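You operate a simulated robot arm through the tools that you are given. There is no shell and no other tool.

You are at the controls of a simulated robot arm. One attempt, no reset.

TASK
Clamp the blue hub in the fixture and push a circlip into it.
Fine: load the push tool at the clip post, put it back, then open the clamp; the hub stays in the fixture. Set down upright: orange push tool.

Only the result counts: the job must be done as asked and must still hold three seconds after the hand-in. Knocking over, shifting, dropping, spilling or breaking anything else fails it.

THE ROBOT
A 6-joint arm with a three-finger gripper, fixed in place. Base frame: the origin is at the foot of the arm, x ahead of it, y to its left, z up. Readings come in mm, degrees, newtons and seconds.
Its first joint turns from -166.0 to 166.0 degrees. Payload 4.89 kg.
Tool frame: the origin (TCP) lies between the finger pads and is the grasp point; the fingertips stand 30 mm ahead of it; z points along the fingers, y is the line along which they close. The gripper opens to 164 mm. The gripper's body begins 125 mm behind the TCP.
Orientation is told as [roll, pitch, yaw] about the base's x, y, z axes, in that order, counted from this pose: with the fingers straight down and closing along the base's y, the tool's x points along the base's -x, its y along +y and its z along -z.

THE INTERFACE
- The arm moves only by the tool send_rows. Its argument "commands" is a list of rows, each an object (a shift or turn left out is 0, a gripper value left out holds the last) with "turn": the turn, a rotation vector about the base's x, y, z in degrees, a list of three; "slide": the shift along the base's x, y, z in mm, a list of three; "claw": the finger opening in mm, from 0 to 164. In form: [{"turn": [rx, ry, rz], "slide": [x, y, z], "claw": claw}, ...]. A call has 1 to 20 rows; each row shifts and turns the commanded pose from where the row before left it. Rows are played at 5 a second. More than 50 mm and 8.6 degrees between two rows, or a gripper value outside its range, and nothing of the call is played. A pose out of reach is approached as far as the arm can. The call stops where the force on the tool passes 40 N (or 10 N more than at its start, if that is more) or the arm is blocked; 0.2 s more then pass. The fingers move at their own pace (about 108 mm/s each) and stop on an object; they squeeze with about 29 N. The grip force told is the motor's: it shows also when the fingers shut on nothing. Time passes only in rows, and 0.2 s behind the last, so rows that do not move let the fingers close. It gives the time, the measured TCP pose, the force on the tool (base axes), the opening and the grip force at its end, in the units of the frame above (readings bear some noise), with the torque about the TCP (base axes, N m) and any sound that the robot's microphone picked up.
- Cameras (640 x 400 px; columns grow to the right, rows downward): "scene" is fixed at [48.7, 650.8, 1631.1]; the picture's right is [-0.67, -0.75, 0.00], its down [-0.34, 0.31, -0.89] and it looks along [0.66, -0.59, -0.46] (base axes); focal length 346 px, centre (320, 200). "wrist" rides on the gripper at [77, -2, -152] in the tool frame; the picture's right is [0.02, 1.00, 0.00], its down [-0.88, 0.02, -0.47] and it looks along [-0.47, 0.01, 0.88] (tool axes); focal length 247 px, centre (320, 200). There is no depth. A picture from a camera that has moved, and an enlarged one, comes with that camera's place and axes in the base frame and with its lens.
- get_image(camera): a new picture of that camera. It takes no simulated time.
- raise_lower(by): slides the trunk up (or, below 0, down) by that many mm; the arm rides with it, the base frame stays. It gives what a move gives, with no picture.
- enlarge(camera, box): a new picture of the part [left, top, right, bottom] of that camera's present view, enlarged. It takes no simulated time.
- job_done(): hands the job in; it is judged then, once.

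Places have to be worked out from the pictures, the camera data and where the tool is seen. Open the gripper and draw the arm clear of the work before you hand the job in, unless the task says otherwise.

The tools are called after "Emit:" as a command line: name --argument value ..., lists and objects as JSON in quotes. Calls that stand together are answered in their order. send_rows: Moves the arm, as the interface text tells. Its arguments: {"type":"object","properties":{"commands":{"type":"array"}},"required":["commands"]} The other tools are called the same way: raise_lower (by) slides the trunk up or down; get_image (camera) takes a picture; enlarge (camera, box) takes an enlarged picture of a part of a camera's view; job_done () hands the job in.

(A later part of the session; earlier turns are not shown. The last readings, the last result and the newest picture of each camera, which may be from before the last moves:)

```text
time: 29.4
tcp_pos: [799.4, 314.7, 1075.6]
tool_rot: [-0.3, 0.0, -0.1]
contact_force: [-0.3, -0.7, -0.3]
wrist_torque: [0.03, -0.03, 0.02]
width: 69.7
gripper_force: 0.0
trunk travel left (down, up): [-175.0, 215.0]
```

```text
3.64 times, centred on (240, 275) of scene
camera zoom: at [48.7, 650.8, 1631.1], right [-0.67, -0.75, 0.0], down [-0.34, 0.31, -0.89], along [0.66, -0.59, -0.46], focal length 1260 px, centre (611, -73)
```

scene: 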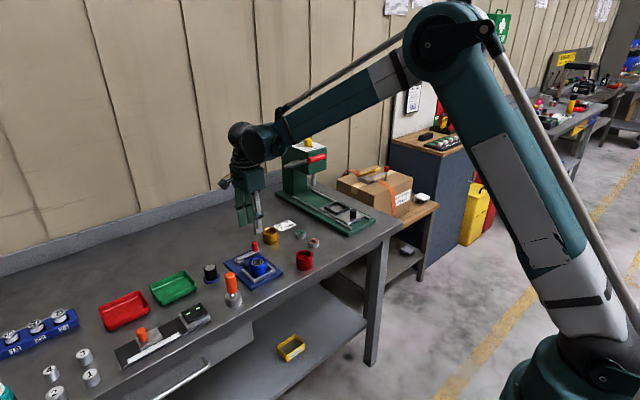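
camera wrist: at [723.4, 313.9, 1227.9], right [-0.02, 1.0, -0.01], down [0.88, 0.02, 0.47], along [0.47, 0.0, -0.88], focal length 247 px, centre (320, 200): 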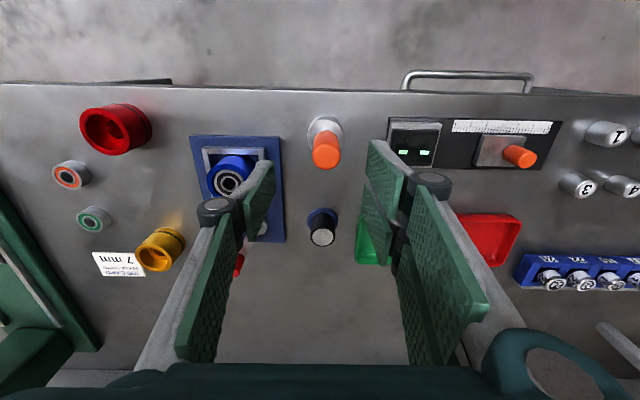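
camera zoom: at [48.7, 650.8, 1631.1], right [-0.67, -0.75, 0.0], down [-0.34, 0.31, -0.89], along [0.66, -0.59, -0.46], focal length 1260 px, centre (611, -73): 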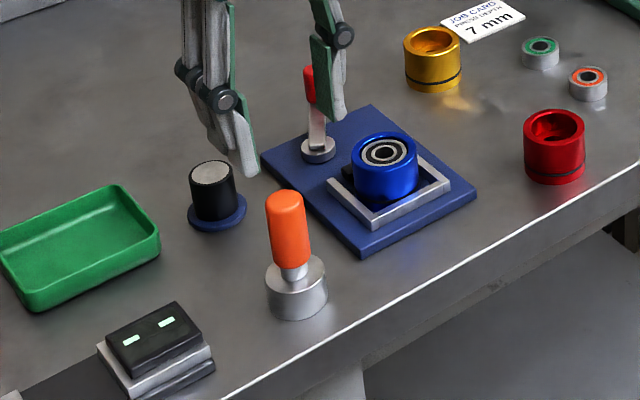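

Enlarge the wrist view on the push tool and post.

Emit:
enlarge --camera "wrist" --box '[275, 100, 375, 260]'

Emit:
enlarge --camera "scene" --box '[200, 250, 250, 310]'

```text
2.50 times, centred on (325, 180) of wrist
camera zoom: at [723.4, 313.9, 1227.9], right [-0.02, 1.0, -0.01], down [0.88, 0.02, 0.47], along [0.47, 0.0, -0.88], focal length 617 px, centre (308, 250)
```

zoom: 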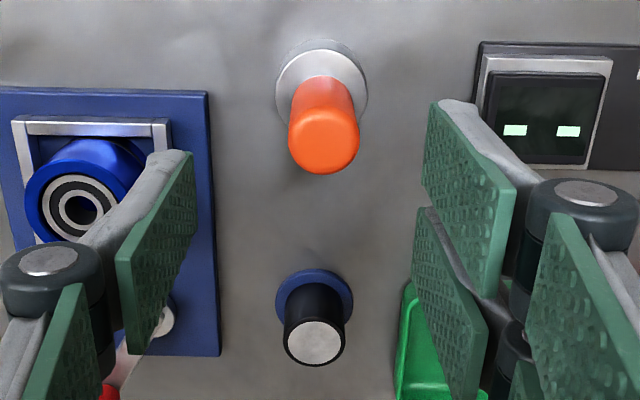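

```text
6.67 times, centred on (225, 280) of scene
camera zoom: at [48.7, 650.8, 1631.1], right [-0.67, -0.75, 0.0], down [-0.34, 0.31, -0.89], along [0.66, -0.59, -0.46], focal length 2309 px, centre (953, -333)
```

zoom: 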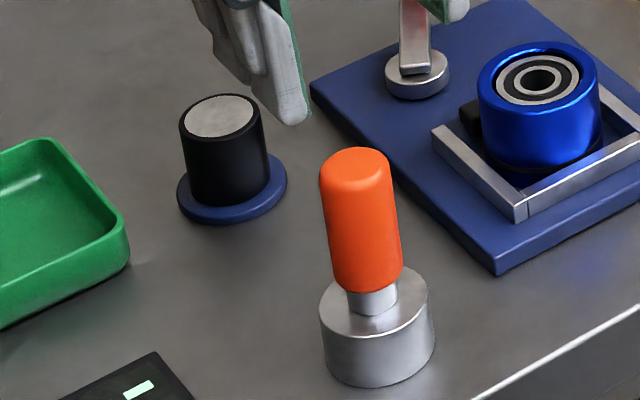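

Tool axis ≈(803,321), top z≈983, handle Ø≈28–30. Move over it a bit lower (correcting the small roll) and refine.

Emit:
send_rows --commands '[{"slide": [3.5, 6.5, -20], "turn": [0.3, 0, 0]}, {"slide": [0, 0, -25]}, {}, {}]'

Emit:
get_image --camera "wrist"

Emit:
enlarge --camera "wrist" --box '[260, 100, 380, 220]'

```text
time: 30.4
tcp_pos: [805.9, 321.2, 1030.2]
tool_rot: [0.0, 0.1, -0.2]
contact_force: [0.7, -0.4, 0.0]
wrist_torque: [-0.02, 0.03, 0.04]
width: 69.9
gripper_force: 0.0
trunk travel left (down, up): [-175.0, 215.0]
```

```text
taken
camera wrist: at [729.1, 319.3, 1183.0], right [-0.02, 1.0, 0.0], down [0.88, 0.02, 0.47], along [0.47, 0.01, -0.88], focal length 247 px, centre (320, 200)
```

wrist: 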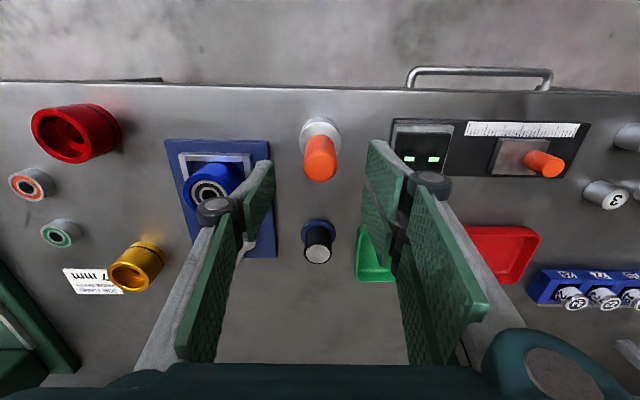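

```text
3.33 times, centred on (320, 160) of wrist
camera zoom: at [729.1, 319.3, 1183.0], right [-0.02, 1.0, 0.0], down [0.88, 0.02, 0.47], along [0.47, 0.01, -0.88], focal length 823 px, centre (320, 333)
```

zoom: 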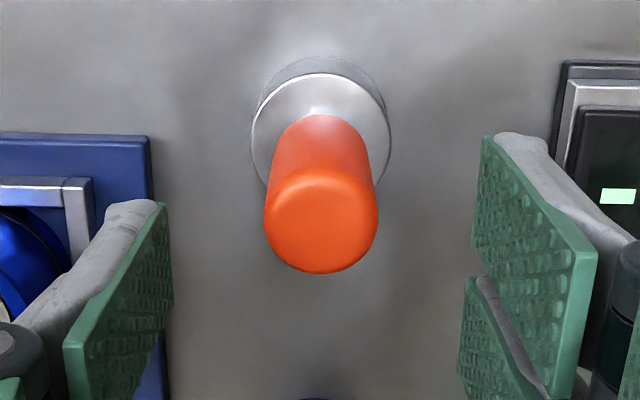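

Handle axis ≈(803,321). Descend to TCP z≈957 and grip the handle.

Emit:
send_rows --commands '[{"slide": [-1, 0.5, -30]}, {"slide": [0, 0, -30]}, {"slide": [0, 0, -14]}, {}, {}]'

Emit:
enlarge --camera "scene" --box '[190, 240, 270, 320]'

Emit:
enlarge --camera "wrist" --box '[240, 100, 400, 260]'

```text
time: 31.6
tcp_pos: [805.6, 322.5, 957.1]
tool_rot: [0.1, 0.0, -0.1]
contact_force: [0.1, 0.6, -0.2]
wrist_torque: [0.02, 0.01, 0.01]
width: 69.9
gripper_force: 0.1
trunk travel left (down, up): [-175.0, 215.0]
```

```text
5.00 times, centred on (230, 280) of scene
camera zoom: at [48.7, 650.8, 1631.1], right [-0.67, -0.75, 0.0], down [-0.34, 0.31, -0.89], along [0.66, -0.59, -0.46], focal length 1732 px, centre (770, -200)
```

zoom: 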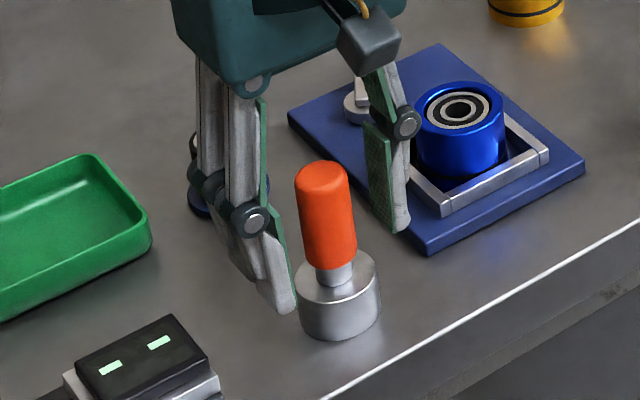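

```text
2.50 times, centred on (320, 180) of wrist
camera zoom: at [727.9, 321.0, 1109.5], right [-0.02, 1.0, 0.0], down [0.88, 0.02, 0.47], along [0.47, 0.01, -0.88], focal length 617 px, centre (320, 250)
```

zoom: 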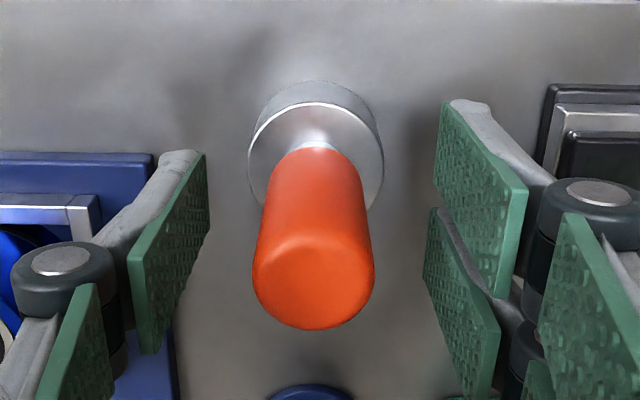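

Handle is about 2 mm short in x and 1.5 mm in y of the TCP; correct and close.

Emit:
send_rows --commands '[{"slide": [-2, -1.5, 0]}, {"claw": 36}, {"claw": 36}, {"claw": 20}, {"claw": 20}, {"claw": 20}]'

Emit:
enlarge --camera "wrist" --box '[240, 100, 400, 260]'

```text
time: 33.0
tcp_pos: [803.1, 320.4, 958.6]
tool_rot: [0.0, 0.1, -0.1]
contact_force: [-0.3, 0.1, -0.1]
wrist_torque: [-0.01, 0.01, -0.01]
width: 29.0
gripper_force: 28.4
trunk travel left (down, up): [-175.0, 215.0]
```

```text
2.50 times, centred on (320, 180) of wrist
camera zoom: at [725.5, 319.5, 1109.3], right [-0.02, 1.0, 0.0], down [0.88, 0.02, 0.47], along [0.47, 0.01, -0.88], focal length 617 px, centre (320, 250)
```

zoom: 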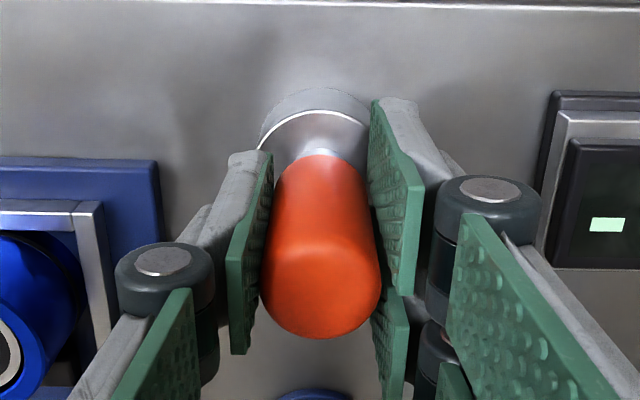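

Tool gripped (Ø29). Lift 100 mm and move toward the post, then look to locate it precisely.

Emit:
send_rows --commands '[{"slide": [0, 0, 10]}, {"slide": [0, 0, 20]}, {"slide": [0, 0, 35]}, {"slide": [0, 0, 35]}, {"slide": [30, 0, 0]}, {"slide": [30, 0, 0]}, {"slide": [20, 0, 0]}, {}, {}]'

Emit:
get_image --camera "wrist"

Emit:
enlarge --camera "wrist" --box '[240, 160, 400, 320]'

Emit:
enlarge --camera "scene" --box '[180, 220, 280, 310]'

```text
time: 35.0
tcp_pos: [883.4, 321.2, 1058.1]
tool_rot: [-0.1, 0.1, -0.1]
contact_force: [1.2, -0.2, -2.1]
wrist_torque: [0.01, 0.05, -0.01]
width: 28.7
gripper_force: 28.4
trunk travel left (down, up): [-175.0, 215.0]
```

```text
taken
camera wrist: at [806.5, 319.9, 1209.4], right [-0.02, 1.0, 0.0], down [0.88, 0.02, 0.47], along [0.47, 0.01, -0.88], focal length 247 px, centre (320, 200)
```

wrist: 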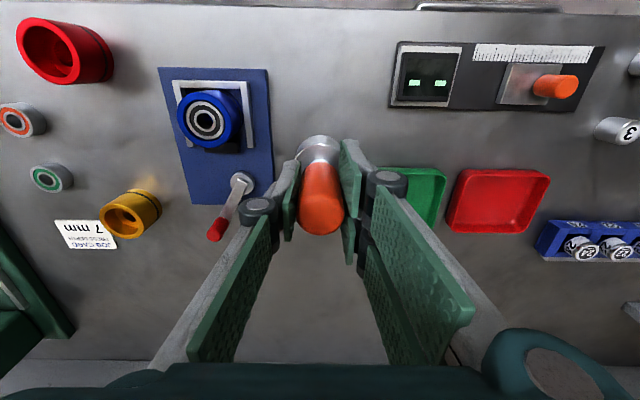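

```text
2.50 times, centred on (320, 240) of wrist
camera zoom: at [806.5, 319.9, 1209.4], right [-0.02, 1.0, 0.0], down [0.88, 0.02, 0.47], along [0.47, 0.01, -0.88], focal length 617 px, centre (320, 100)
```

zoom: 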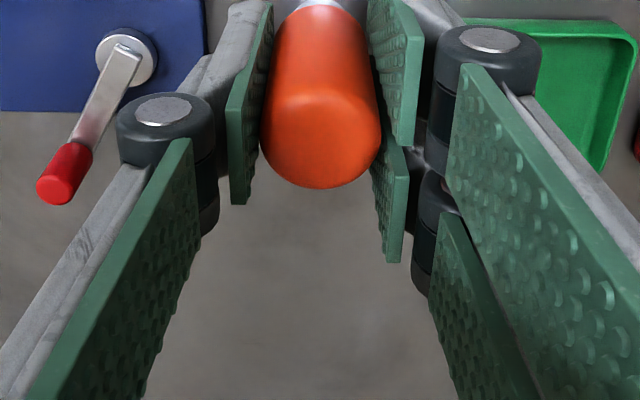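

```text
4.44 times, centred on (230, 265) of scene
camera zoom: at [48.7, 650.8, 1631.1], right [-0.67, -0.75, 0.0], down [-0.34, 0.31, -0.89], along [0.66, -0.59, -0.46], focal length 1540 px, centre (720, -89)
```

zoom: 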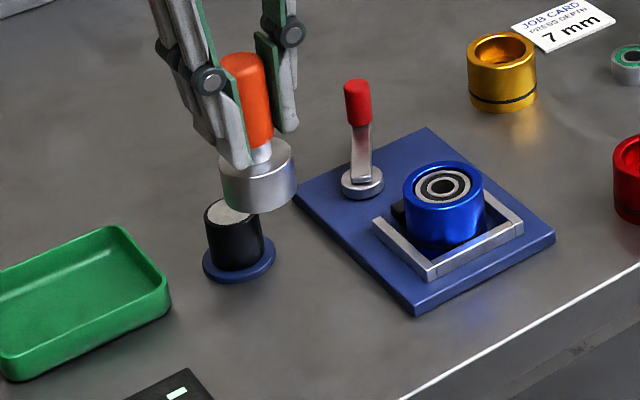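

The held tool hides the post. Move sideways to (960,221) so the post appears beside the tool with a steeper view.

Emit:
send_rows --commands '[{"slide": [20, -25, 0]}, {"slide": [20, -25, 0]}, {"slide": [20, -25, 0]}, {"slide": [17, -25, 0]}, {}, {}]'

Emit:
get_image --camera "wrist"

Emit:
enlarge --camera "wrist" --box '[200, 50, 440, 200]'

```text
time: 36.4
tcp_pos: [960.7, 221.6, 1057.5]
tool_rot: [0.0, -0.1, -0.1]
contact_force: [0.4, -0.1, -2.7]
wrist_torque: [0.04, 0.02, -0.01]
width: 29.1
gripper_force: 29.2
trunk travel left (down, up): [-175.0, 215.0]
```

```text
taken
camera wrist: at [883.1, 220.3, 1209.4], right [-0.02, 1.0, 0.0], down [0.88, 0.02, 0.47], along [0.47, 0.01, -0.88], focal length 247 px, centre (320, 200)
```

wrist: 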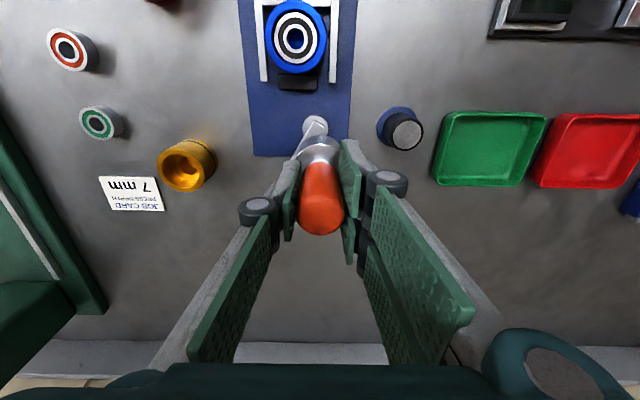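

```text
2.67 times, centred on (320, 125) of wrist
camera zoom: at [883.1, 220.3, 1209.4], right [-0.02, 1.0, 0.0], down [0.88, 0.02, 0.47], along [0.47, 0.01, -0.88], focal length 659 px, centre (320, 400)
```

zoom: 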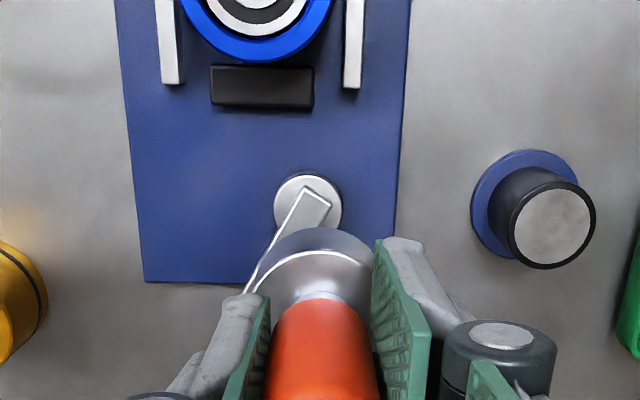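

Post ≈(947.3, 320.4), top z≈929. Move the tool above it with the bottom ~12 mm above the top, and check alignment in the scene view.

Emit:
send_rows --commands '[{"slide": [-4, 25, 0]}, {"slide": [-4, 25, 0]}, {"slide": [-4, 25, 0]}, {"slide": [-0.4, 23.6, 0]}, {"slide": [0, 0, -20]}, {"slide": [0, 0, -18]}, {}, {}]'

Emit:
enlarge --camera "scene" --box '[180, 230, 250, 300]'

Emit:
get_image --camera "wrist"

```text
time: 38.2
tcp_pos: [947.4, 318.5, 1019.5]
tool_rot: [0.1, 0.0, -0.1]
contact_force: [-0.4, 0.5, -2.5]
wrist_torque: [-0.02, 0.06, -0.04]
width: 28.8
gripper_force: 29.6
trunk travel left (down, up): [-175.0, 215.0]
```

```text
5.71 times, centred on (215, 265) of scene
camera zoom: at [48.7, 650.8, 1631.1], right [-0.67, -0.75, 0.0], down [-0.34, 0.31, -0.89], along [0.66, -0.59, -0.46], focal length 1979 px, centre (920, -171)
```

zoom: 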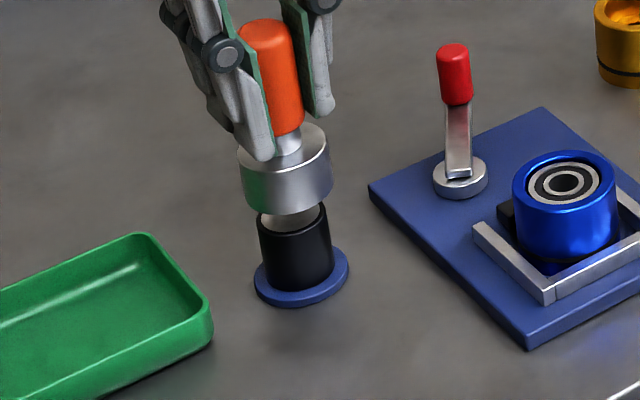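

```text
taken
camera wrist: at [870.9, 317.1, 1171.7], right [-0.02, 1.0, 0.0], down [0.88, 0.02, 0.47], along [0.47, 0.01, -0.88], focal length 247 px, centre (320, 200)
```

wrist: 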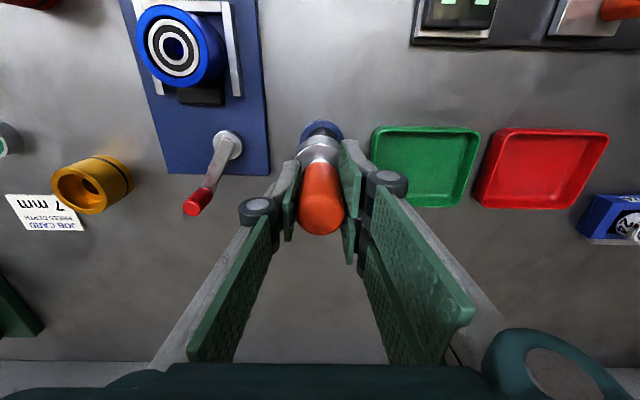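

Alignment in the scene image looks close; enlarge both views to check sub-mm.

Emit:
enlarge --camera "scene" --box '[215, 240, 245, 290]'

Emit:
enlarge --camera "wrist" --box '[280, 100, 360, 180]'

```text
8.00 times, centred on (230, 265) of scene
camera zoom: at [48.7, 650.8, 1631.1], right [-0.67, -0.75, 0.0], down [-0.34, 0.31, -0.89], along [0.66, -0.59, -0.46], focal length 2771 px, centre (1040, -320)
```

zoom: 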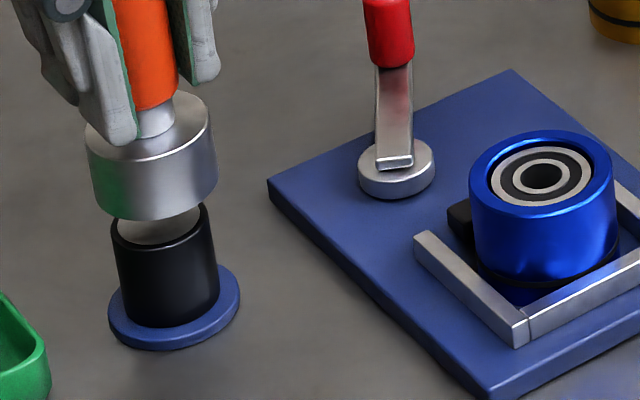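

```text
5.00 times, centred on (320, 140) of wrist
camera zoom: at [870.9, 317.1, 1171.7], right [-0.02, 1.0, 0.0], down [0.88, 0.02, 0.47], along [0.47, 0.01, -0.88], focal length 1235 px, centre (320, 500)
```

zoom: 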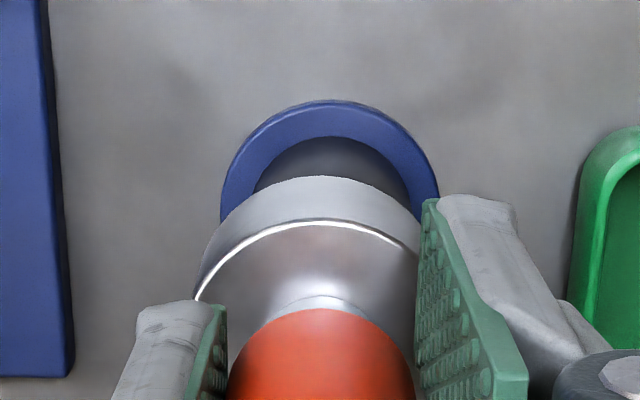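

Post is ≈2 mm +y and ≈2 mm −x from the tool axis (both views agree). Correct and descend gently to feel the post.

Emit:
send_rows --commands '[{"slide": [-2, 2, 0]}, {}, {}]'

Emit:
enlarge --camera "scene" --box '[215, 240, 245, 290]'

Emit:
enlarge --camera "wrist" --box '[280, 100, 360, 180]'

```text
time: 39.0
tcp_pos: [946.2, 321.2, 1019.8]
tool_rot: [0.1, 0.0, -0.2]
contact_force: [-0.4, 0.5, -3.2]
wrist_torque: [-0.02, -0.02, -0.01]
width: 28.9
gripper_force: 29.0
trunk travel left (down, up): [-175.0, 215.0]
```

```text
8.00 times, centred on (230, 265) of scene
camera zoom: at [48.7, 650.8, 1631.1], right [-0.67, -0.75, 0.0], down [-0.34, 0.31, -0.89], along [0.66, -0.59, -0.46], focal length 2771 px, centre (1040, -320)
```

zoom: 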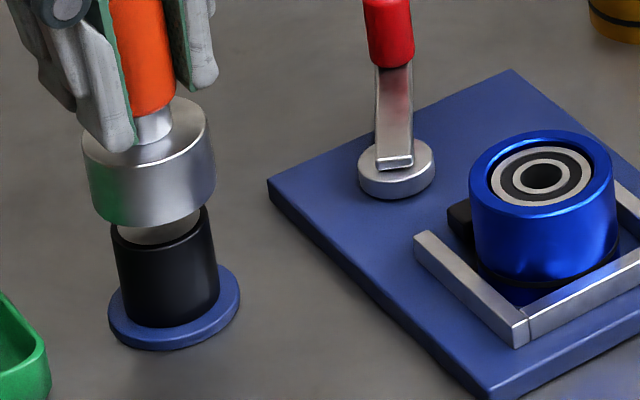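

```text
5.00 times, centred on (320, 140) of wrist
camera zoom: at [868.8, 319.3, 1171.0], right [-0.02, 1.0, 0.0], down [0.88, 0.02, 0.47], along [0.47, 0.01, -0.88], focal length 1235 px, centre (320, 500)
```

zoom: 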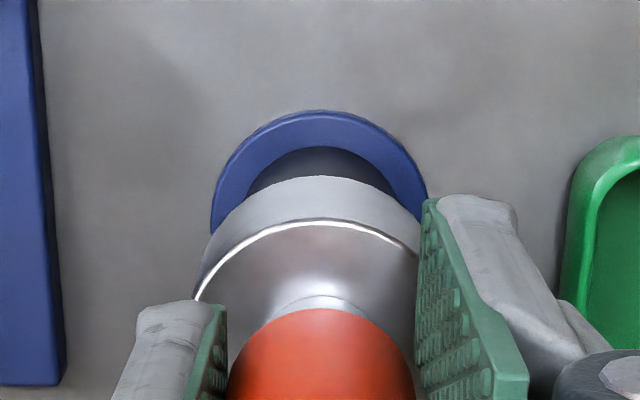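

Aligned to ~1 mm. Now descend slowly onto the post.

Emit:
send_rows --commands '[{"slide": [-0.4, -0.5, -3]}, {"slide": [0, 0, -3]}, {"slide": [0, 0, -2]}, {"slide": [0, 0, -1.5]}, {"slide": [0, 0, -1]}, {"slide": [0, 0, -1]}, {"slide": [0, 0, -0.5]}, {}]'

Emit:
enlarge --camera "scene" --box '[215, 240, 245, 290]'

```text
time: 40.8
tcp_pos: [944.6, 320.6, 1007.1]
tool_rot: [0.0, 0.0, -0.1]
contact_force: [0.1, -0.3, -2.0]
wrist_torque: [0.02, 0.05, -0.02]
width: 28.8
gripper_force: 28.6
trunk travel left (down, up): [-175.0, 215.0]
```

```text
8.00 times, centred on (230, 265) of scene
camera zoom: at [48.7, 650.8, 1631.1], right [-0.67, -0.75, 0.0], down [-0.34, 0.31, -0.89], along [0.66, -0.59, -0.46], focal length 2771 px, centre (1040, -320)
```

zoom: 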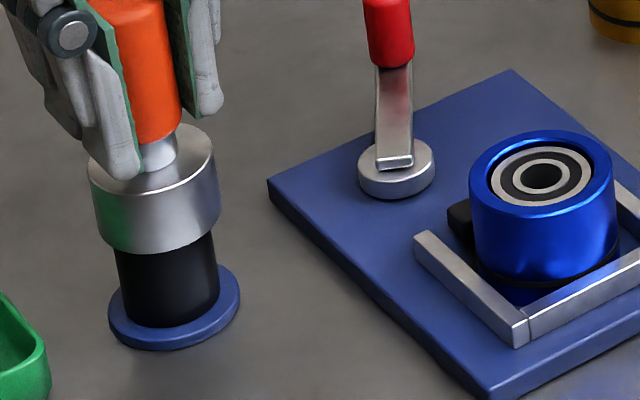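

No contact yet, alignment good. Continue down in small steps.

Emit:
send_rows --commands '[{"slide": [0, 0, -1]}, {"slide": [0, 0, -1]}, {"slide": [0, 0, -1]}, {"slide": [0, 0, -1]}, {"slide": [0, 0, -1]}, {"slide": [0, 0, -1]}, {}]'

```text
time: 42.4
tcp_pos: [943.8, 320.9, 1000.8]
tool_rot: [0.0, -0.2, -0.1]
contact_force: [8.7, 3.2, 24.1]
wrist_torque: [0.11, -0.35, -0.02]
width: 28.9
gripper_force: 28.9
trunk travel left (down, up): [-175.0, 215.0]
```

Contact at 24 N. Press a bit more, listening for a click.

Emit:
send_rows --commands '[{"slide": [0, 0, -0.5]}, {"slide": [0, 0, -0.5]}, {"slide": [0, 0, -0.5]}, {}]'

Emit:
enlarge --camera "scene" --box '[215, 240, 245, 290]'

```text
time: 43.4
tcp_pos: [942.3, 319.5, 999.6]
tool_rot: [0.0, 0.0, -0.1]
contact_force: [3.0, 5.6, 23.9]
wrist_torque: [0.19, -0.05, 0.01]
width: 28.9
gripper_force: 29.2
trunk travel left (down, up): [-175.0, 215.0]
```

```text
8.00 times, centred on (230, 265) of scene
camera zoom: at [48.7, 650.8, 1631.1], right [-0.67, -0.75, 0.0], down [-0.34, 0.31, -0.89], along [0.66, -0.59, -0.46], focal length 2771 px, centre (1040, -320)
```

zoom: 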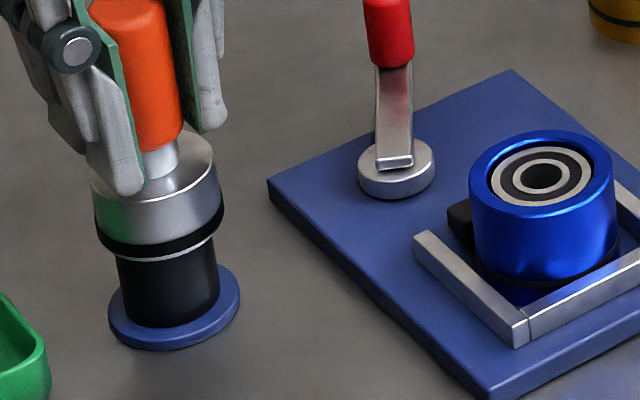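

A black collar with a silver ring now shows beneath the tool – the clip seems loaded. Lift and inspect.

Emit:
send_rows --commands '[{"slide": [0, 0, 2]}, {"slide": [0, 0, 8]}, {"slide": [0, 0, 20]}, {"slide": [0, 0, 25]}, {}]'

Emit:
enlarge --camera "scene" --box '[205, 220, 255, 290]'

Emit:
get_image --camera "wrist"

```text
time: 44.6
tcp_pos: [944.6, 320.5, 1054.1]
tool_rot: [0.1, 0.1, -0.1]
contact_force: [0.0, 0.3, -1.7]
wrist_torque: [0.02, -0.06, 0.01]
width: 29.1
gripper_force: 28.5
trunk travel left (down, up): [-175.0, 215.0]
```

```text
5.71 times, centred on (230, 255) of scene
camera zoom: at [48.7, 650.8, 1631.1], right [-0.67, -0.75, 0.0], down [-0.34, 0.31, -0.89], along [0.66, -0.59, -0.46], focal length 1979 px, centre (834, -114)
```

zoom: 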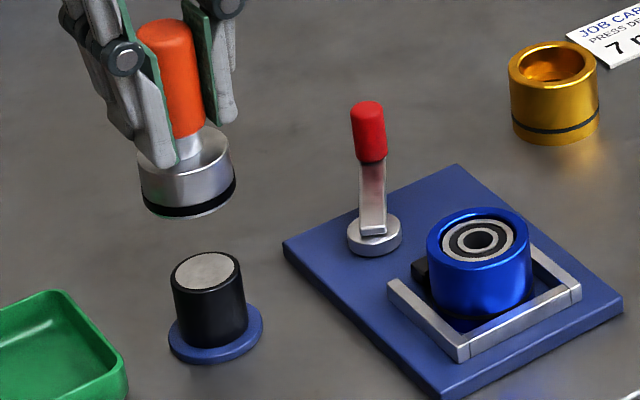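

```text
taken
camera wrist: at [869.0, 319.8, 1206.2], right [-0.02, 1.0, 0.0], down [0.88, 0.02, 0.47], along [0.47, 0.01, -0.88], focal length 247 px, centre (320, 200)
```

wrist: 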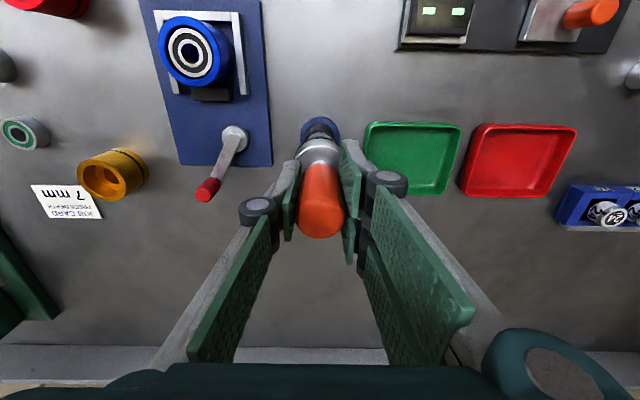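

Clip loaded on the tool. Move to a side viewpoint near the hub to fix its clamped centre precisely.

Emit:
send_rows --commands '[{"slide": [-25, -10, 4]}, {"slide": [-25, -10, 0]}, {"slide": [-22, -10, 0]}, {}, {}]'

Emit:
enlarge --camera "wrist" --box '[180, 60, 340, 180]'

Emit:
get_image --camera "wrist"

```text
time: 45.8
tcp_pos: [873.3, 289.8, 1059.5]
tool_rot: [0.0, 0.0, -0.1]
contact_force: [-0.3, 0.6, -1.9]
wrist_torque: [0.02, -0.04, 0.02]
width: 28.9
gripper_force: 29.3
trunk travel left (down, up): [-175.0, 215.0]
```

```text
3.33 times, centred on (260, 120) of wrist
camera zoom: at [796.0, 289.1, 1210.2], right [-0.02, 1.0, 0.0], down [0.88, 0.02, 0.47], along [0.47, 0.01, -0.88], focal length 823 px, centre (520, 467)
```

zoom: 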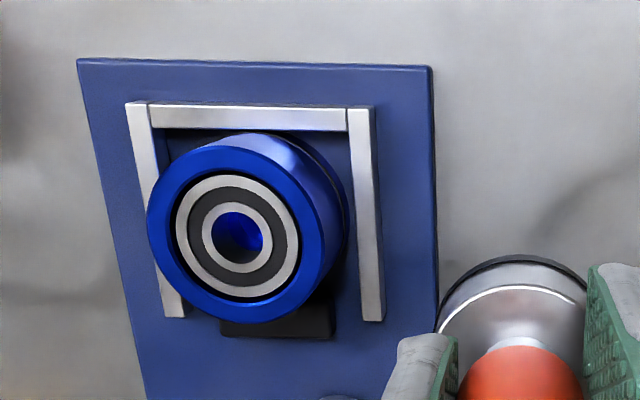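

```text
taken
camera wrist: at [796.0, 289.1, 1210.2], right [-0.02, 1.0, 0.0], down [0.88, 0.02, 0.47], along [0.47, 0.01, -0.88], focal length 247 px, centre (320, 200)
```

wrist: 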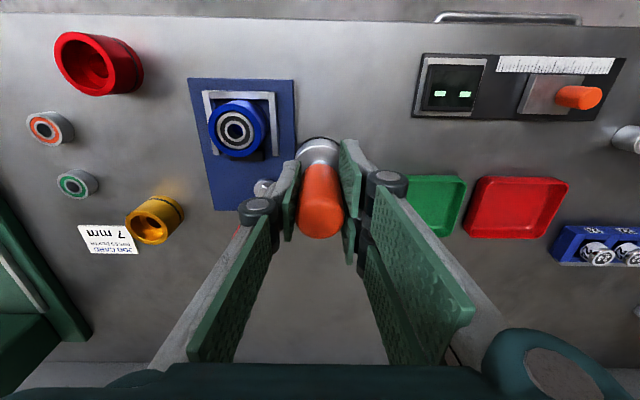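

Hub centre ≈(857.8,195.8), top ≈933. Move the tool above it and lower to ~15 mm clearance for an alignment check.

Emit:
send_rows --commands '[{"slide": [-4.4, -24.3, 0]}, {"slide": [-4.5, -25, 0]}, {"slide": [-4.5, -25, 0]}, {"slide": [-4, -20, 0]}, {"slide": [0, 0, -22]}, {}, {}]'

Emit:
enlarge --camera "scene" --box '[230, 220, 290, 290]'

Emit:
enlarge --camera "wrist" --box '[270, 80, 370, 180]'

```text
time: 47.4
tcp_pos: [854.5, 197.0, 1035.6]
tool_rot: [0.0, 0.0, -0.1]
contact_force: [0.1, 0.2, -2.8]
wrist_torque: [-0.01, 0.03, -0.01]
width: 29.1
gripper_force: 28.6
trunk travel left (down, up): [-175.0, 215.0]
```

```text
5.71 times, centred on (260, 255) of scene
camera zoom: at [48.7, 650.8, 1631.1], right [-0.67, -0.75, 0.0], down [-0.34, 0.31, -0.89], along [0.66, -0.59, -0.46], focal length 1979 px, centre (663, -114)
```

zoom: 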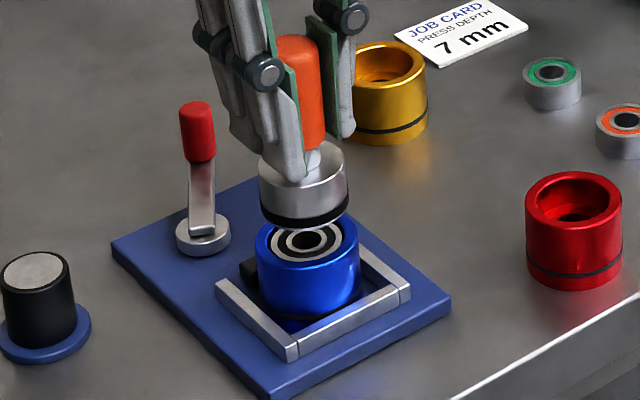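

```text
4.00 times, centred on (320, 130) of wrist
camera zoom: at [777.7, 195.5, 1187.2], right [-0.02, 1.0, 0.0], down [0.88, 0.02, 0.47], along [0.47, 0.01, -0.88], focal length 988 px, centre (320, 480)
```

zoom: 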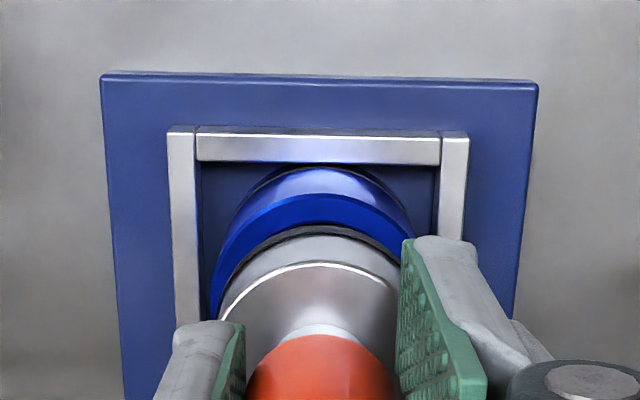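

Aligned within ~1 mm; nudge (+0.8,−0.8) and descend in small steps until contact.

Emit:
send_rows --commands '[{"slide": [0.8, -0.8, -3]}, {"slide": [0, 0, -3]}, {"slide": [0, 0, -2]}, {"slide": [0, 0, -2]}, {"slide": [0, 0, -1]}, {"slide": [0, 0, -1]}, {"slide": [0, 0, -1]}, {"slide": [0, 0, -1]}, {}]'

Emit:
enlarge --camera "scene" --box '[235, 230, 285, 290]'

```text
time: 49.4
tcp_pos: [855.0, 195.7, 1021.2]
tool_rot: [0.0, 0.1, -0.2]
contact_force: [1.0, 0.6, -3.1]
wrist_torque: [-0.03, 0.03, -0.02]
width: 28.7
gripper_force: 29.1
trunk travel left (down, up): [-175.0, 215.0]
```

```text
6.67 times, centred on (260, 260) of scene
camera zoom: at [48.7, 650.8, 1631.1], right [-0.67, -0.75, 0.0], down [-0.34, 0.31, -0.89], along [0.66, -0.59, -0.46], focal length 2309 px, centre (720, -200)
```

zoom: 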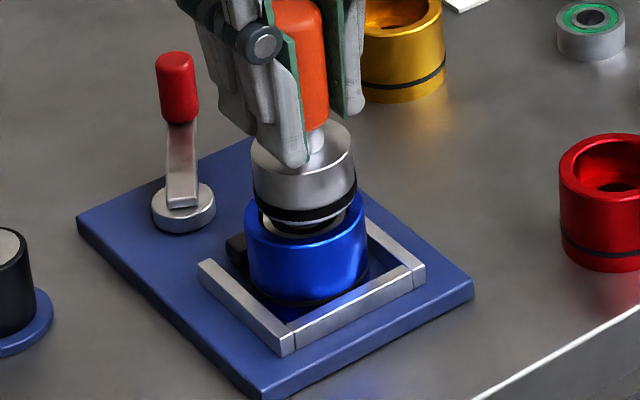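

Still clear; the nose is just above the bore. Continue down by small steps.

Emit:
send_rows --commands '[{"slide": [0, 0, -1]}, {"slide": [0, 0, -1]}, {"slide": [0, 0, -1]}, {"slide": [0, 0, -1]}, {"slide": [0, 0, -1]}, {"slide": [0, 0, -1]}, {"slide": [0, 0, -1]}, {"slide": [0, 0, -1]}, {}]'

Emit:
enlarge --camera "scene" --box '[235, 230, 285, 290]'

```text
time: 51.4
tcp_pos: [856.2, 194.8, 1013.7]
tool_rot: [0.0, 0.0, -0.1]
contact_force: [-0.5, 0.2, -2.6]
wrist_torque: [0.02, 0.04, 0.01]
width: 29.1
gripper_force: 29.3
trunk travel left (down, up): [-175.0, 215.0]
```

```text
6.67 times, centred on (260, 260) of scene
camera zoom: at [48.7, 650.8, 1631.1], right [-0.67, -0.75, 0.0], down [-0.34, 0.31, -0.89], along [0.66, -0.59, -0.46], focal length 2309 px, centre (720, -200)
```

zoom: 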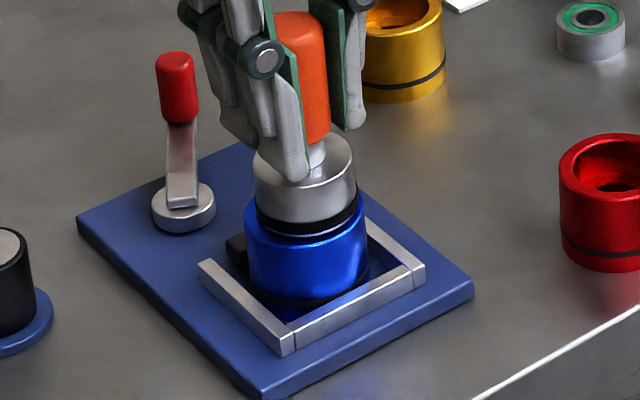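

Nose is entering the bore region. Continue in 0.7 mm steps to contact and press.

Emit:
send_rows --commands '[{"slide": [0, 0, -0.7]}, {"slide": [0, 0, -0.7]}, {"slide": [0, 0, -0.7]}, {"slide": [0, 0, -0.7]}, {"slide": [0, 0, -0.7]}, {"slide": [0, 0, -0.7]}, {"slide": [0, 0, -0.7]}, {}]'

Emit:
enlarge --camera "scene" --box '[235, 230, 285, 290]'

```text
time: 53.2
tcp_pos: [855.3, 194.6, 1008.8]
tool_rot: [0.1, 0.0, 0.0]
contact_force: [3.3, 5.1, 24.2]
wrist_torque: [0.2, -0.15, 0.01]
width: 29.2
gripper_force: 29.3
trunk travel left (down, up): [-175.0, 215.0]
```

```text
6.67 times, centred on (260, 260) of scene
camera zoom: at [48.7, 650.8, 1631.1], right [-0.67, -0.75, 0.0], down [-0.34, 0.31, -0.89], along [0.66, -0.59, -0.46], focal length 2309 px, centre (720, -200)
```

zoom: 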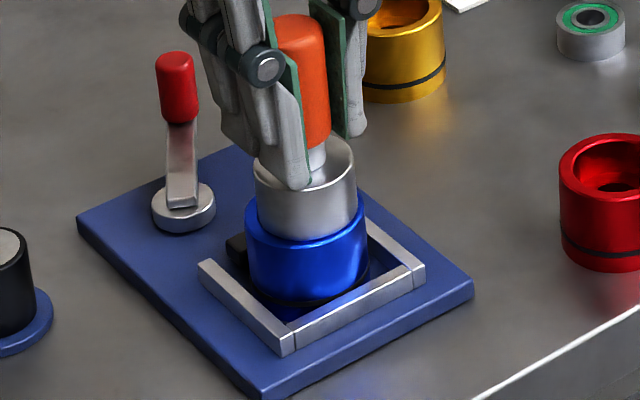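

Seated contact at 24 N and the black clip vanished from view (into the bore). Press slightly more, then lift and inspect.

Emit:
send_rows --commands '[{"slide": [0, 0, -0.7]}, {"slide": [0, 0, -0.7]}, {}]'

Emit:
send_rows --commands '[{"slide": [0, 0, 3]}, {"slide": [0, 0, 10]}, {"slide": [0, 0, 20]}, {"slide": [0, 0, 25]}, {}]'

Emit:
enlarge --camera "scene" --box '[235, 220, 285, 290]'

```text
time: 54.0
tcp_pos: [855.3, 195.5, 1007.5]
tool_rot: [0.0, 0.0, -0.1]
contact_force: [6.5, 4.2, 21.0]
wrist_torque: [0.18, -0.32, 0.0]
width: 28.8
gripper_force: 28.8
trunk travel left (down, up): [-175.0, 215.0]
```

```text
time: 55.2
tcp_pos: [855.2, 195.9, 1066.0]
tool_rot: [0.0, -0.1, -0.2]
contact_force: [-0.8, 0.0, -1.7]
wrist_torque: [0.01, -0.02, 0.02]
width: 29.1
gripper_force: 28.9
trunk travel left (down, up): [-175.0, 215.0]
```

```text
5.71 times, centred on (260, 255) of scene
camera zoom: at [48.7, 650.8, 1631.1], right [-0.67, -0.75, 0.0], down [-0.34, 0.31, -0.89], along [0.66, -0.59, -0.46], focal length 1979 px, centre (663, -114)
```

zoom: 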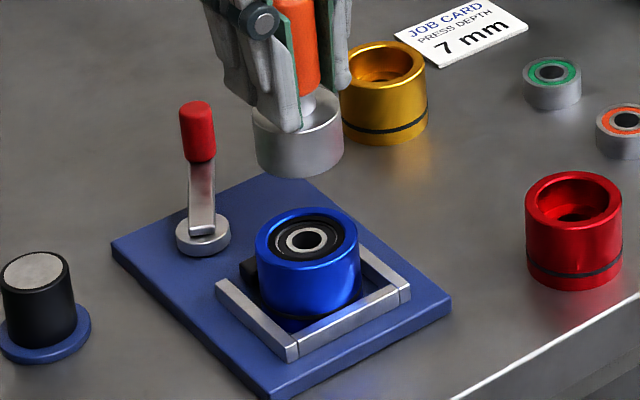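

The black circlip is now in the hub's bore and off the tool. Take a closer look to see whether it's seated.

Emit:
enlarge --camera "scene" --box '[250, 250, 275, 275]'

Emit:
enlarge --camera "scene" --box '[250, 225, 275, 260]'

```text
16.00 times, centred on (262, 262) of scene
camera zoom: at [48.7, 650.8, 1631.1], right [-0.67, -0.75, 0.0], down [-0.34, 0.31, -0.89], along [0.66, -0.59, -0.46], focal length 5542 px, centre (1240, -800)
```

zoom: 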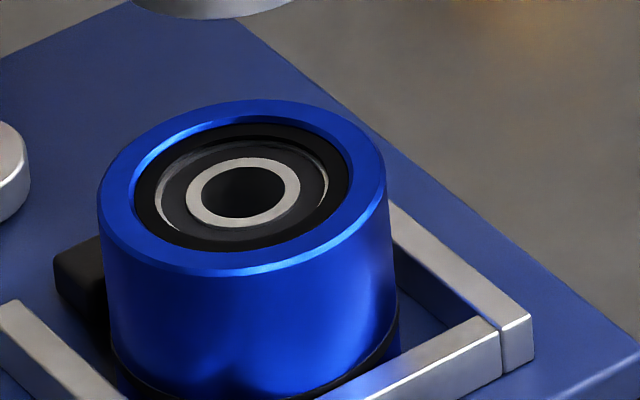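

```text
11.43 times, centred on (262, 242) of scene
camera zoom: at [48.7, 650.8, 1631.1], right [-0.67, -0.75, 0.0], down [-0.34, 0.31, -0.89], along [0.66, -0.59, -0.46], focal length 3959 px, centre (977, -286)
```

zoom: 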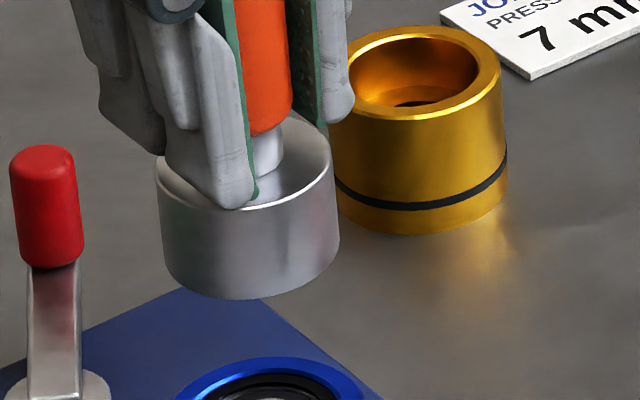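

The clip is level and seated in the bore. Now take the tool back to its original spot (≈(803,320.5)).

Emit:
send_rows --commands '[{"slide": [-10.6, 25, 0]}, {"slide": [-10.5, 25, 0]}, {"slide": [-10.5, 25, 0]}, {"slide": [-11, 25, 0]}, {"slide": [-11, 25, 0]}, {"slide": [0, 0, -40]}, {"slide": [0, 0, -40]}, {"slide": [0, 0, -20]}, {}, {}]'

Emit:
enlarge --camera "scene" --box '[190, 240, 270, 320]'

```text
time: 57.4
tcp_pos: [802.9, 321.8, 967.3]
tool_rot: [0.0, 0.0, -0.1]
contact_force: [-0.9, 0.0, -1.3]
wrist_torque: [0.03, 0.02, 0.01]
width: 29.0
gripper_force: 28.5
trunk travel left (down, up): [-175.0, 215.0]
```

```text
5.00 times, centred on (230, 280) of scene
camera zoom: at [48.7, 650.8, 1631.1], right [-0.67, -0.75, 0.0], down [-0.34, 0.31, -0.89], along [0.66, -0.59, -0.46], focal length 1732 px, centre (770, -200)
```

zoom: 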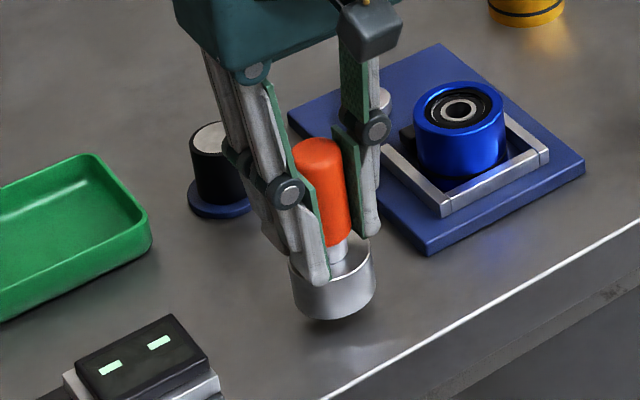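

Above its home spot. Lower in small steps to touch down.

Emit:
send_rows --commands '[{"slide": [0, 0, -3]}, {"slide": [0, 0, -2]}, {"slide": [0, 0, -1.5]}, {"slide": [0, 0, -1]}, {"slide": [0, 0, -1]}, {}]'

```text
time: 58.8
tcp_pos: [801.4, 319.3, 958.3]
tool_rot: [0.0, -0.1, -0.1]
contact_force: [0.9, -0.9, -2.3]
wrist_torque: [0.01, 0.04, 0.0]
width: 28.7
gripper_force: 29.2
trunk travel left (down, up): [-175.0, 215.0]
```

No contact yet (force still −2 N weight). Continue.

Emit:
send_rows --commands '[{"slide": [0, 0, -0.7]}, {"slide": [0, 0, -0.7]}, {}]'

Emit:
send_rows --commands '[{"slide": [0, 0, -0.5]}, {"slide": [0, 0, -0.5]}, {}]'

```text
time: 59.6
tcp_pos: [801.4, 320.3, 956.8]
tool_rot: [0.0, 0.0, -0.1]
contact_force: [0.1, -0.2, -2.7]
wrist_torque: [0.0, 0.03, -0.01]
width: 28.8
gripper_force: 29.3
trunk travel left (down, up): [-175.0, 215.0]
```

```text
time: 60.4
tcp_pos: [802.4, 319.6, 954.9]
tool_rot: [0.0, 0.0, -0.1]
contact_force: [-0.3, -0.9, -2.0]
wrist_torque: [-0.04, 0.01, -0.01]
width: 29.0
gripper_force: 28.9
trunk travel left (down, up): [-175.0, 215.0]
```

Still free; the tool slid up a little in the grip while pressing. Keep going.

Emit:
send_rows --commands '[{"slide": [0, 0, -0.5]}, {"slide": [0, 0, -0.5]}, {}]'

Emit:
enlarge --camera "scene" --box '[215, 270, 245, 310]'

```text
time: 61.2
tcp_pos: [802.1, 319.4, 952.6]
tool_rot: [0.0, 0.0, -0.1]
contact_force: [-0.1, 0.0, -1.1]
wrist_torque: [0.0, -0.03, -0.01]
width: 28.6
gripper_force: 29.2
trunk travel left (down, up): [-175.0, 215.0]
```

```text
10.00 times, centred on (230, 290) of scene
camera zoom: at [48.7, 650.8, 1631.1], right [-0.67, -0.75, 0.0], down [-0.34, 0.31, -0.89], along [0.66, -0.59, -0.46], focal length 3464 px, centre (1220, -700)
```

zoom: 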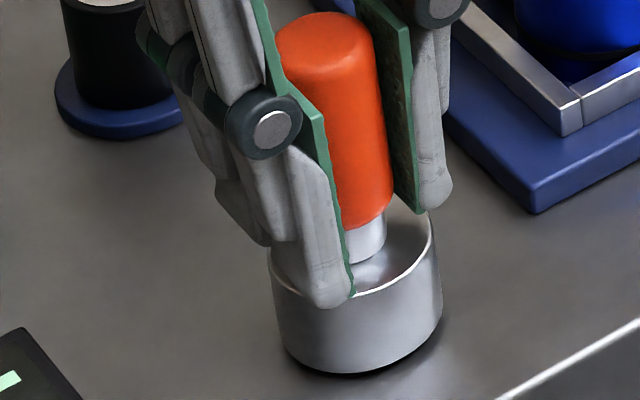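

A thin shadow gap remains beneath. Continue down.

Emit:
send_rows --commands '[{"slide": [0, 0, -0.5]}, {"slide": [0, 0, -0.5]}, {}]'

Emit:
enlarge --camera "scene" --box '[215, 270, 245, 310]'

```text
time: 62.0
tcp_pos: [802.4, 320.1, 951.6]
tool_rot: [-0.1, 0.1, -0.1]
contact_force: [0.0, 1.0, -2.9]
wrist_torque: [-0.02, 0.03, 0.0]
width: 28.6
gripper_force: 29.0
trunk travel left (down, up): [-175.0, 215.0]
```

```text
10.00 times, centred on (230, 290) of scene
camera zoom: at [48.7, 650.8, 1631.1], right [-0.67, -0.75, 0.0], down [-0.34, 0.31, -0.89], along [0.66, -0.59, -0.46], focal length 3464 px, centre (1220, -700)
```

zoom: 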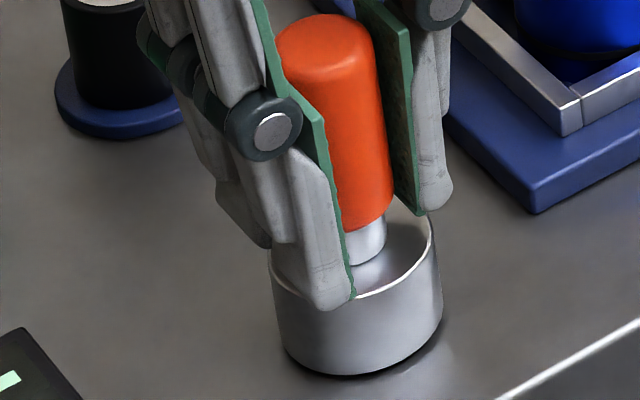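

Compared with its original image row, ~1.5–2 mm remain. Continue.

Emit:
send_rows --commands '[{"slide": [0, 0, -0.5]}, {"slide": [0, 0, -0.5]}, {}]'

Emit:
send_rows --commands '[{"slide": [0, 0, -0.5]}, {}]'

```text
time: 62.8
tcp_pos: [802.9, 319.8, 951.8]
tool_rot: [0.1, -0.1, 0.0]
contact_force: [0.5, -0.4, -1.8]
wrist_torque: [0.01, 0.02, 0.0]
width: 28.7
gripper_force: 28.9
trunk travel left (down, up): [-175.0, 215.0]
```

```text
time: 63.4
tcp_pos: [801.3, 321.2, 950.7]
tool_rot: [0.0, 0.0, 0.0]
contact_force: [-0.3, 0.3, -1.9]
wrist_torque: [0.0, 0.03, -0.02]
width: 28.7
gripper_force: 29.2
trunk travel left (down, up): [-175.0, 215.0]
```

Emit:
send_rows --commands '[{"slide": [0, 0, -0.5]}, {}]'

Emit:
send_rows --commands '[{"slide": [0, 0, -0.5]}, {}]'

Emit:
enlarge --camera "scene" --box '[215, 270, 245, 310]'

```text
time: 64.0
tcp_pos: [803.0, 320.7, 951.7]
tool_rot: [0.0, -0.1, -0.1]
contact_force: [-0.2, -0.2, -1.4]
wrist_torque: [0.04, 0.03, -0.04]
width: 28.8
gripper_force: 29.1
trunk travel left (down, up): [-175.0, 215.0]
```

```text
time: 64.6
tcp_pos: [802.2, 319.7, 950.3]
tool_rot: [0.1, 0.0, -0.1]
contact_force: [0.5, 0.1, -2.7]
wrist_torque: [0.02, 0.0, -0.02]
width: 28.7
gripper_force: 29.3
trunk travel left (down, up): [-175.0, 215.0]
```

```text
10.00 times, centred on (230, 290) of scene
camera zoom: at [48.7, 650.8, 1631.1], right [-0.67, -0.75, 0.0], down [-0.34, 0.31, -0.89], along [0.66, -0.59, -0.46], focal length 3464 px, centre (1220, -700)
```

zoom: 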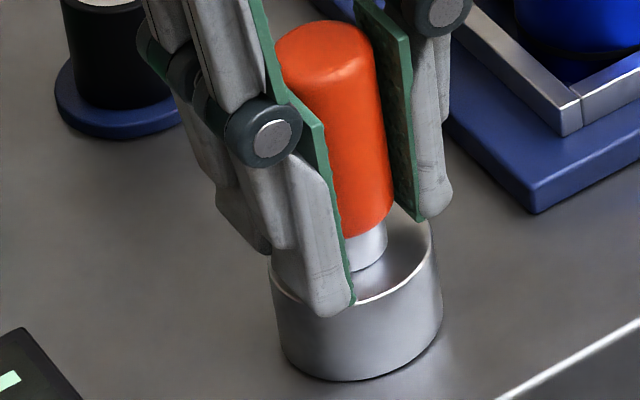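

Nearly touching now. One or two more half-millimetre steps.

Emit:
send_rows --commands '[{"slide": [0, 0, -0.5]}, {}]'

Emit:
send_rows --commands '[{"slide": [0, 0, -0.4]}, {}]'

```text
time: 65.2
tcp_pos: [802.4, 321.2, 950.8]
tool_rot: [0.0, 0.0, -0.1]
contact_force: [-0.4, -0.8, 1.4]
wrist_torque: [-0.04, -0.01, -0.03]
width: 28.7
gripper_force: 29.1
trunk travel left (down, up): [-175.0, 215.0]
```

```text
time: 65.8
tcp_pos: [802.1, 318.9, 949.5]
tool_rot: [0.0, 0.0, -0.1]
contact_force: [-1.1, 0.5, 9.7]
wrist_torque: [0.21, 0.07, 0.0]
width: 28.6
gripper_force: 29.1
trunk travel left (down, up): [-175.0, 215.0]
```

Touchdown (force +10 N). Release and rise straight up.

Emit:
send_rows --commands '[{"slide": [0, 0, 0.3], "claw": 29}, {"claw": 34}, {"claw": 45}, {"claw": 64}, {}, {"slide": [0, 0, 20]}, {"slide": [0, 0, 40]}, {"slide": [0, 0, 40]}, {}]'

Emit:
enlarge --camera "scene" --box '[190, 240, 270, 320]'

Emit:
get_image --camera "wrist"

```text
time: 67.8
tcp_pos: [799.7, 319.6, 1051.2]
tool_rot: [0.0, 0.0, -0.1]
contact_force: [0.5, 0.1, 0.3]
wrist_torque: [0.0, -0.07, 0.02]
width: 64.1
gripper_force: 0.0
trunk travel left (down, up): [-175.0, 215.0]
```

```text
5.00 times, centred on (230, 280) of scene
camera zoom: at [48.7, 650.8, 1631.1], right [-0.67, -0.75, 0.0], down [-0.34, 0.31, -0.89], along [0.66, -0.59, -0.46], focal length 1732 px, centre (770, -200)
```

zoom: 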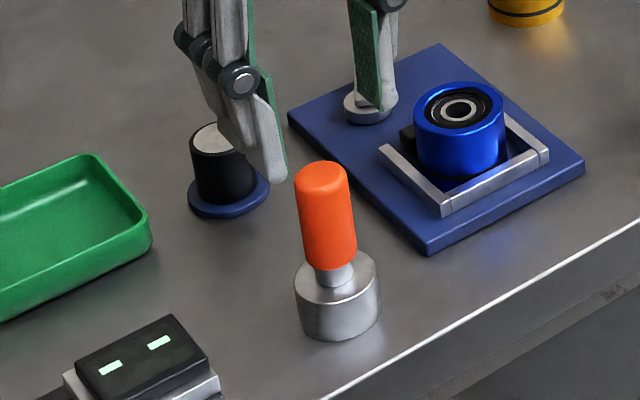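

```text
taken
camera wrist: at [722.9, 318.7, 1202.7], right [-0.02, 1.0, 0.0], down [0.88, 0.02, 0.47], along [0.47, 0.01, -0.88], focal length 247 px, centre (320, 200)
```

wrist: 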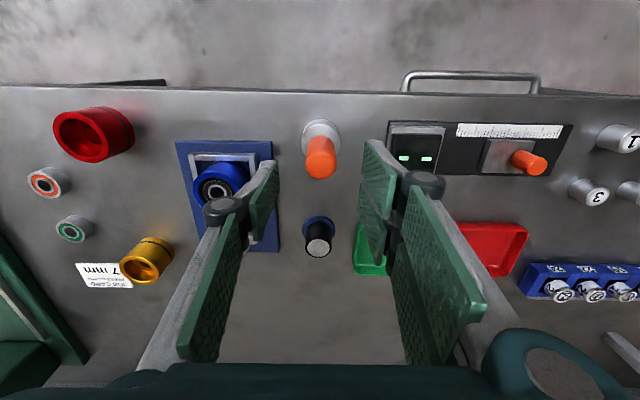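

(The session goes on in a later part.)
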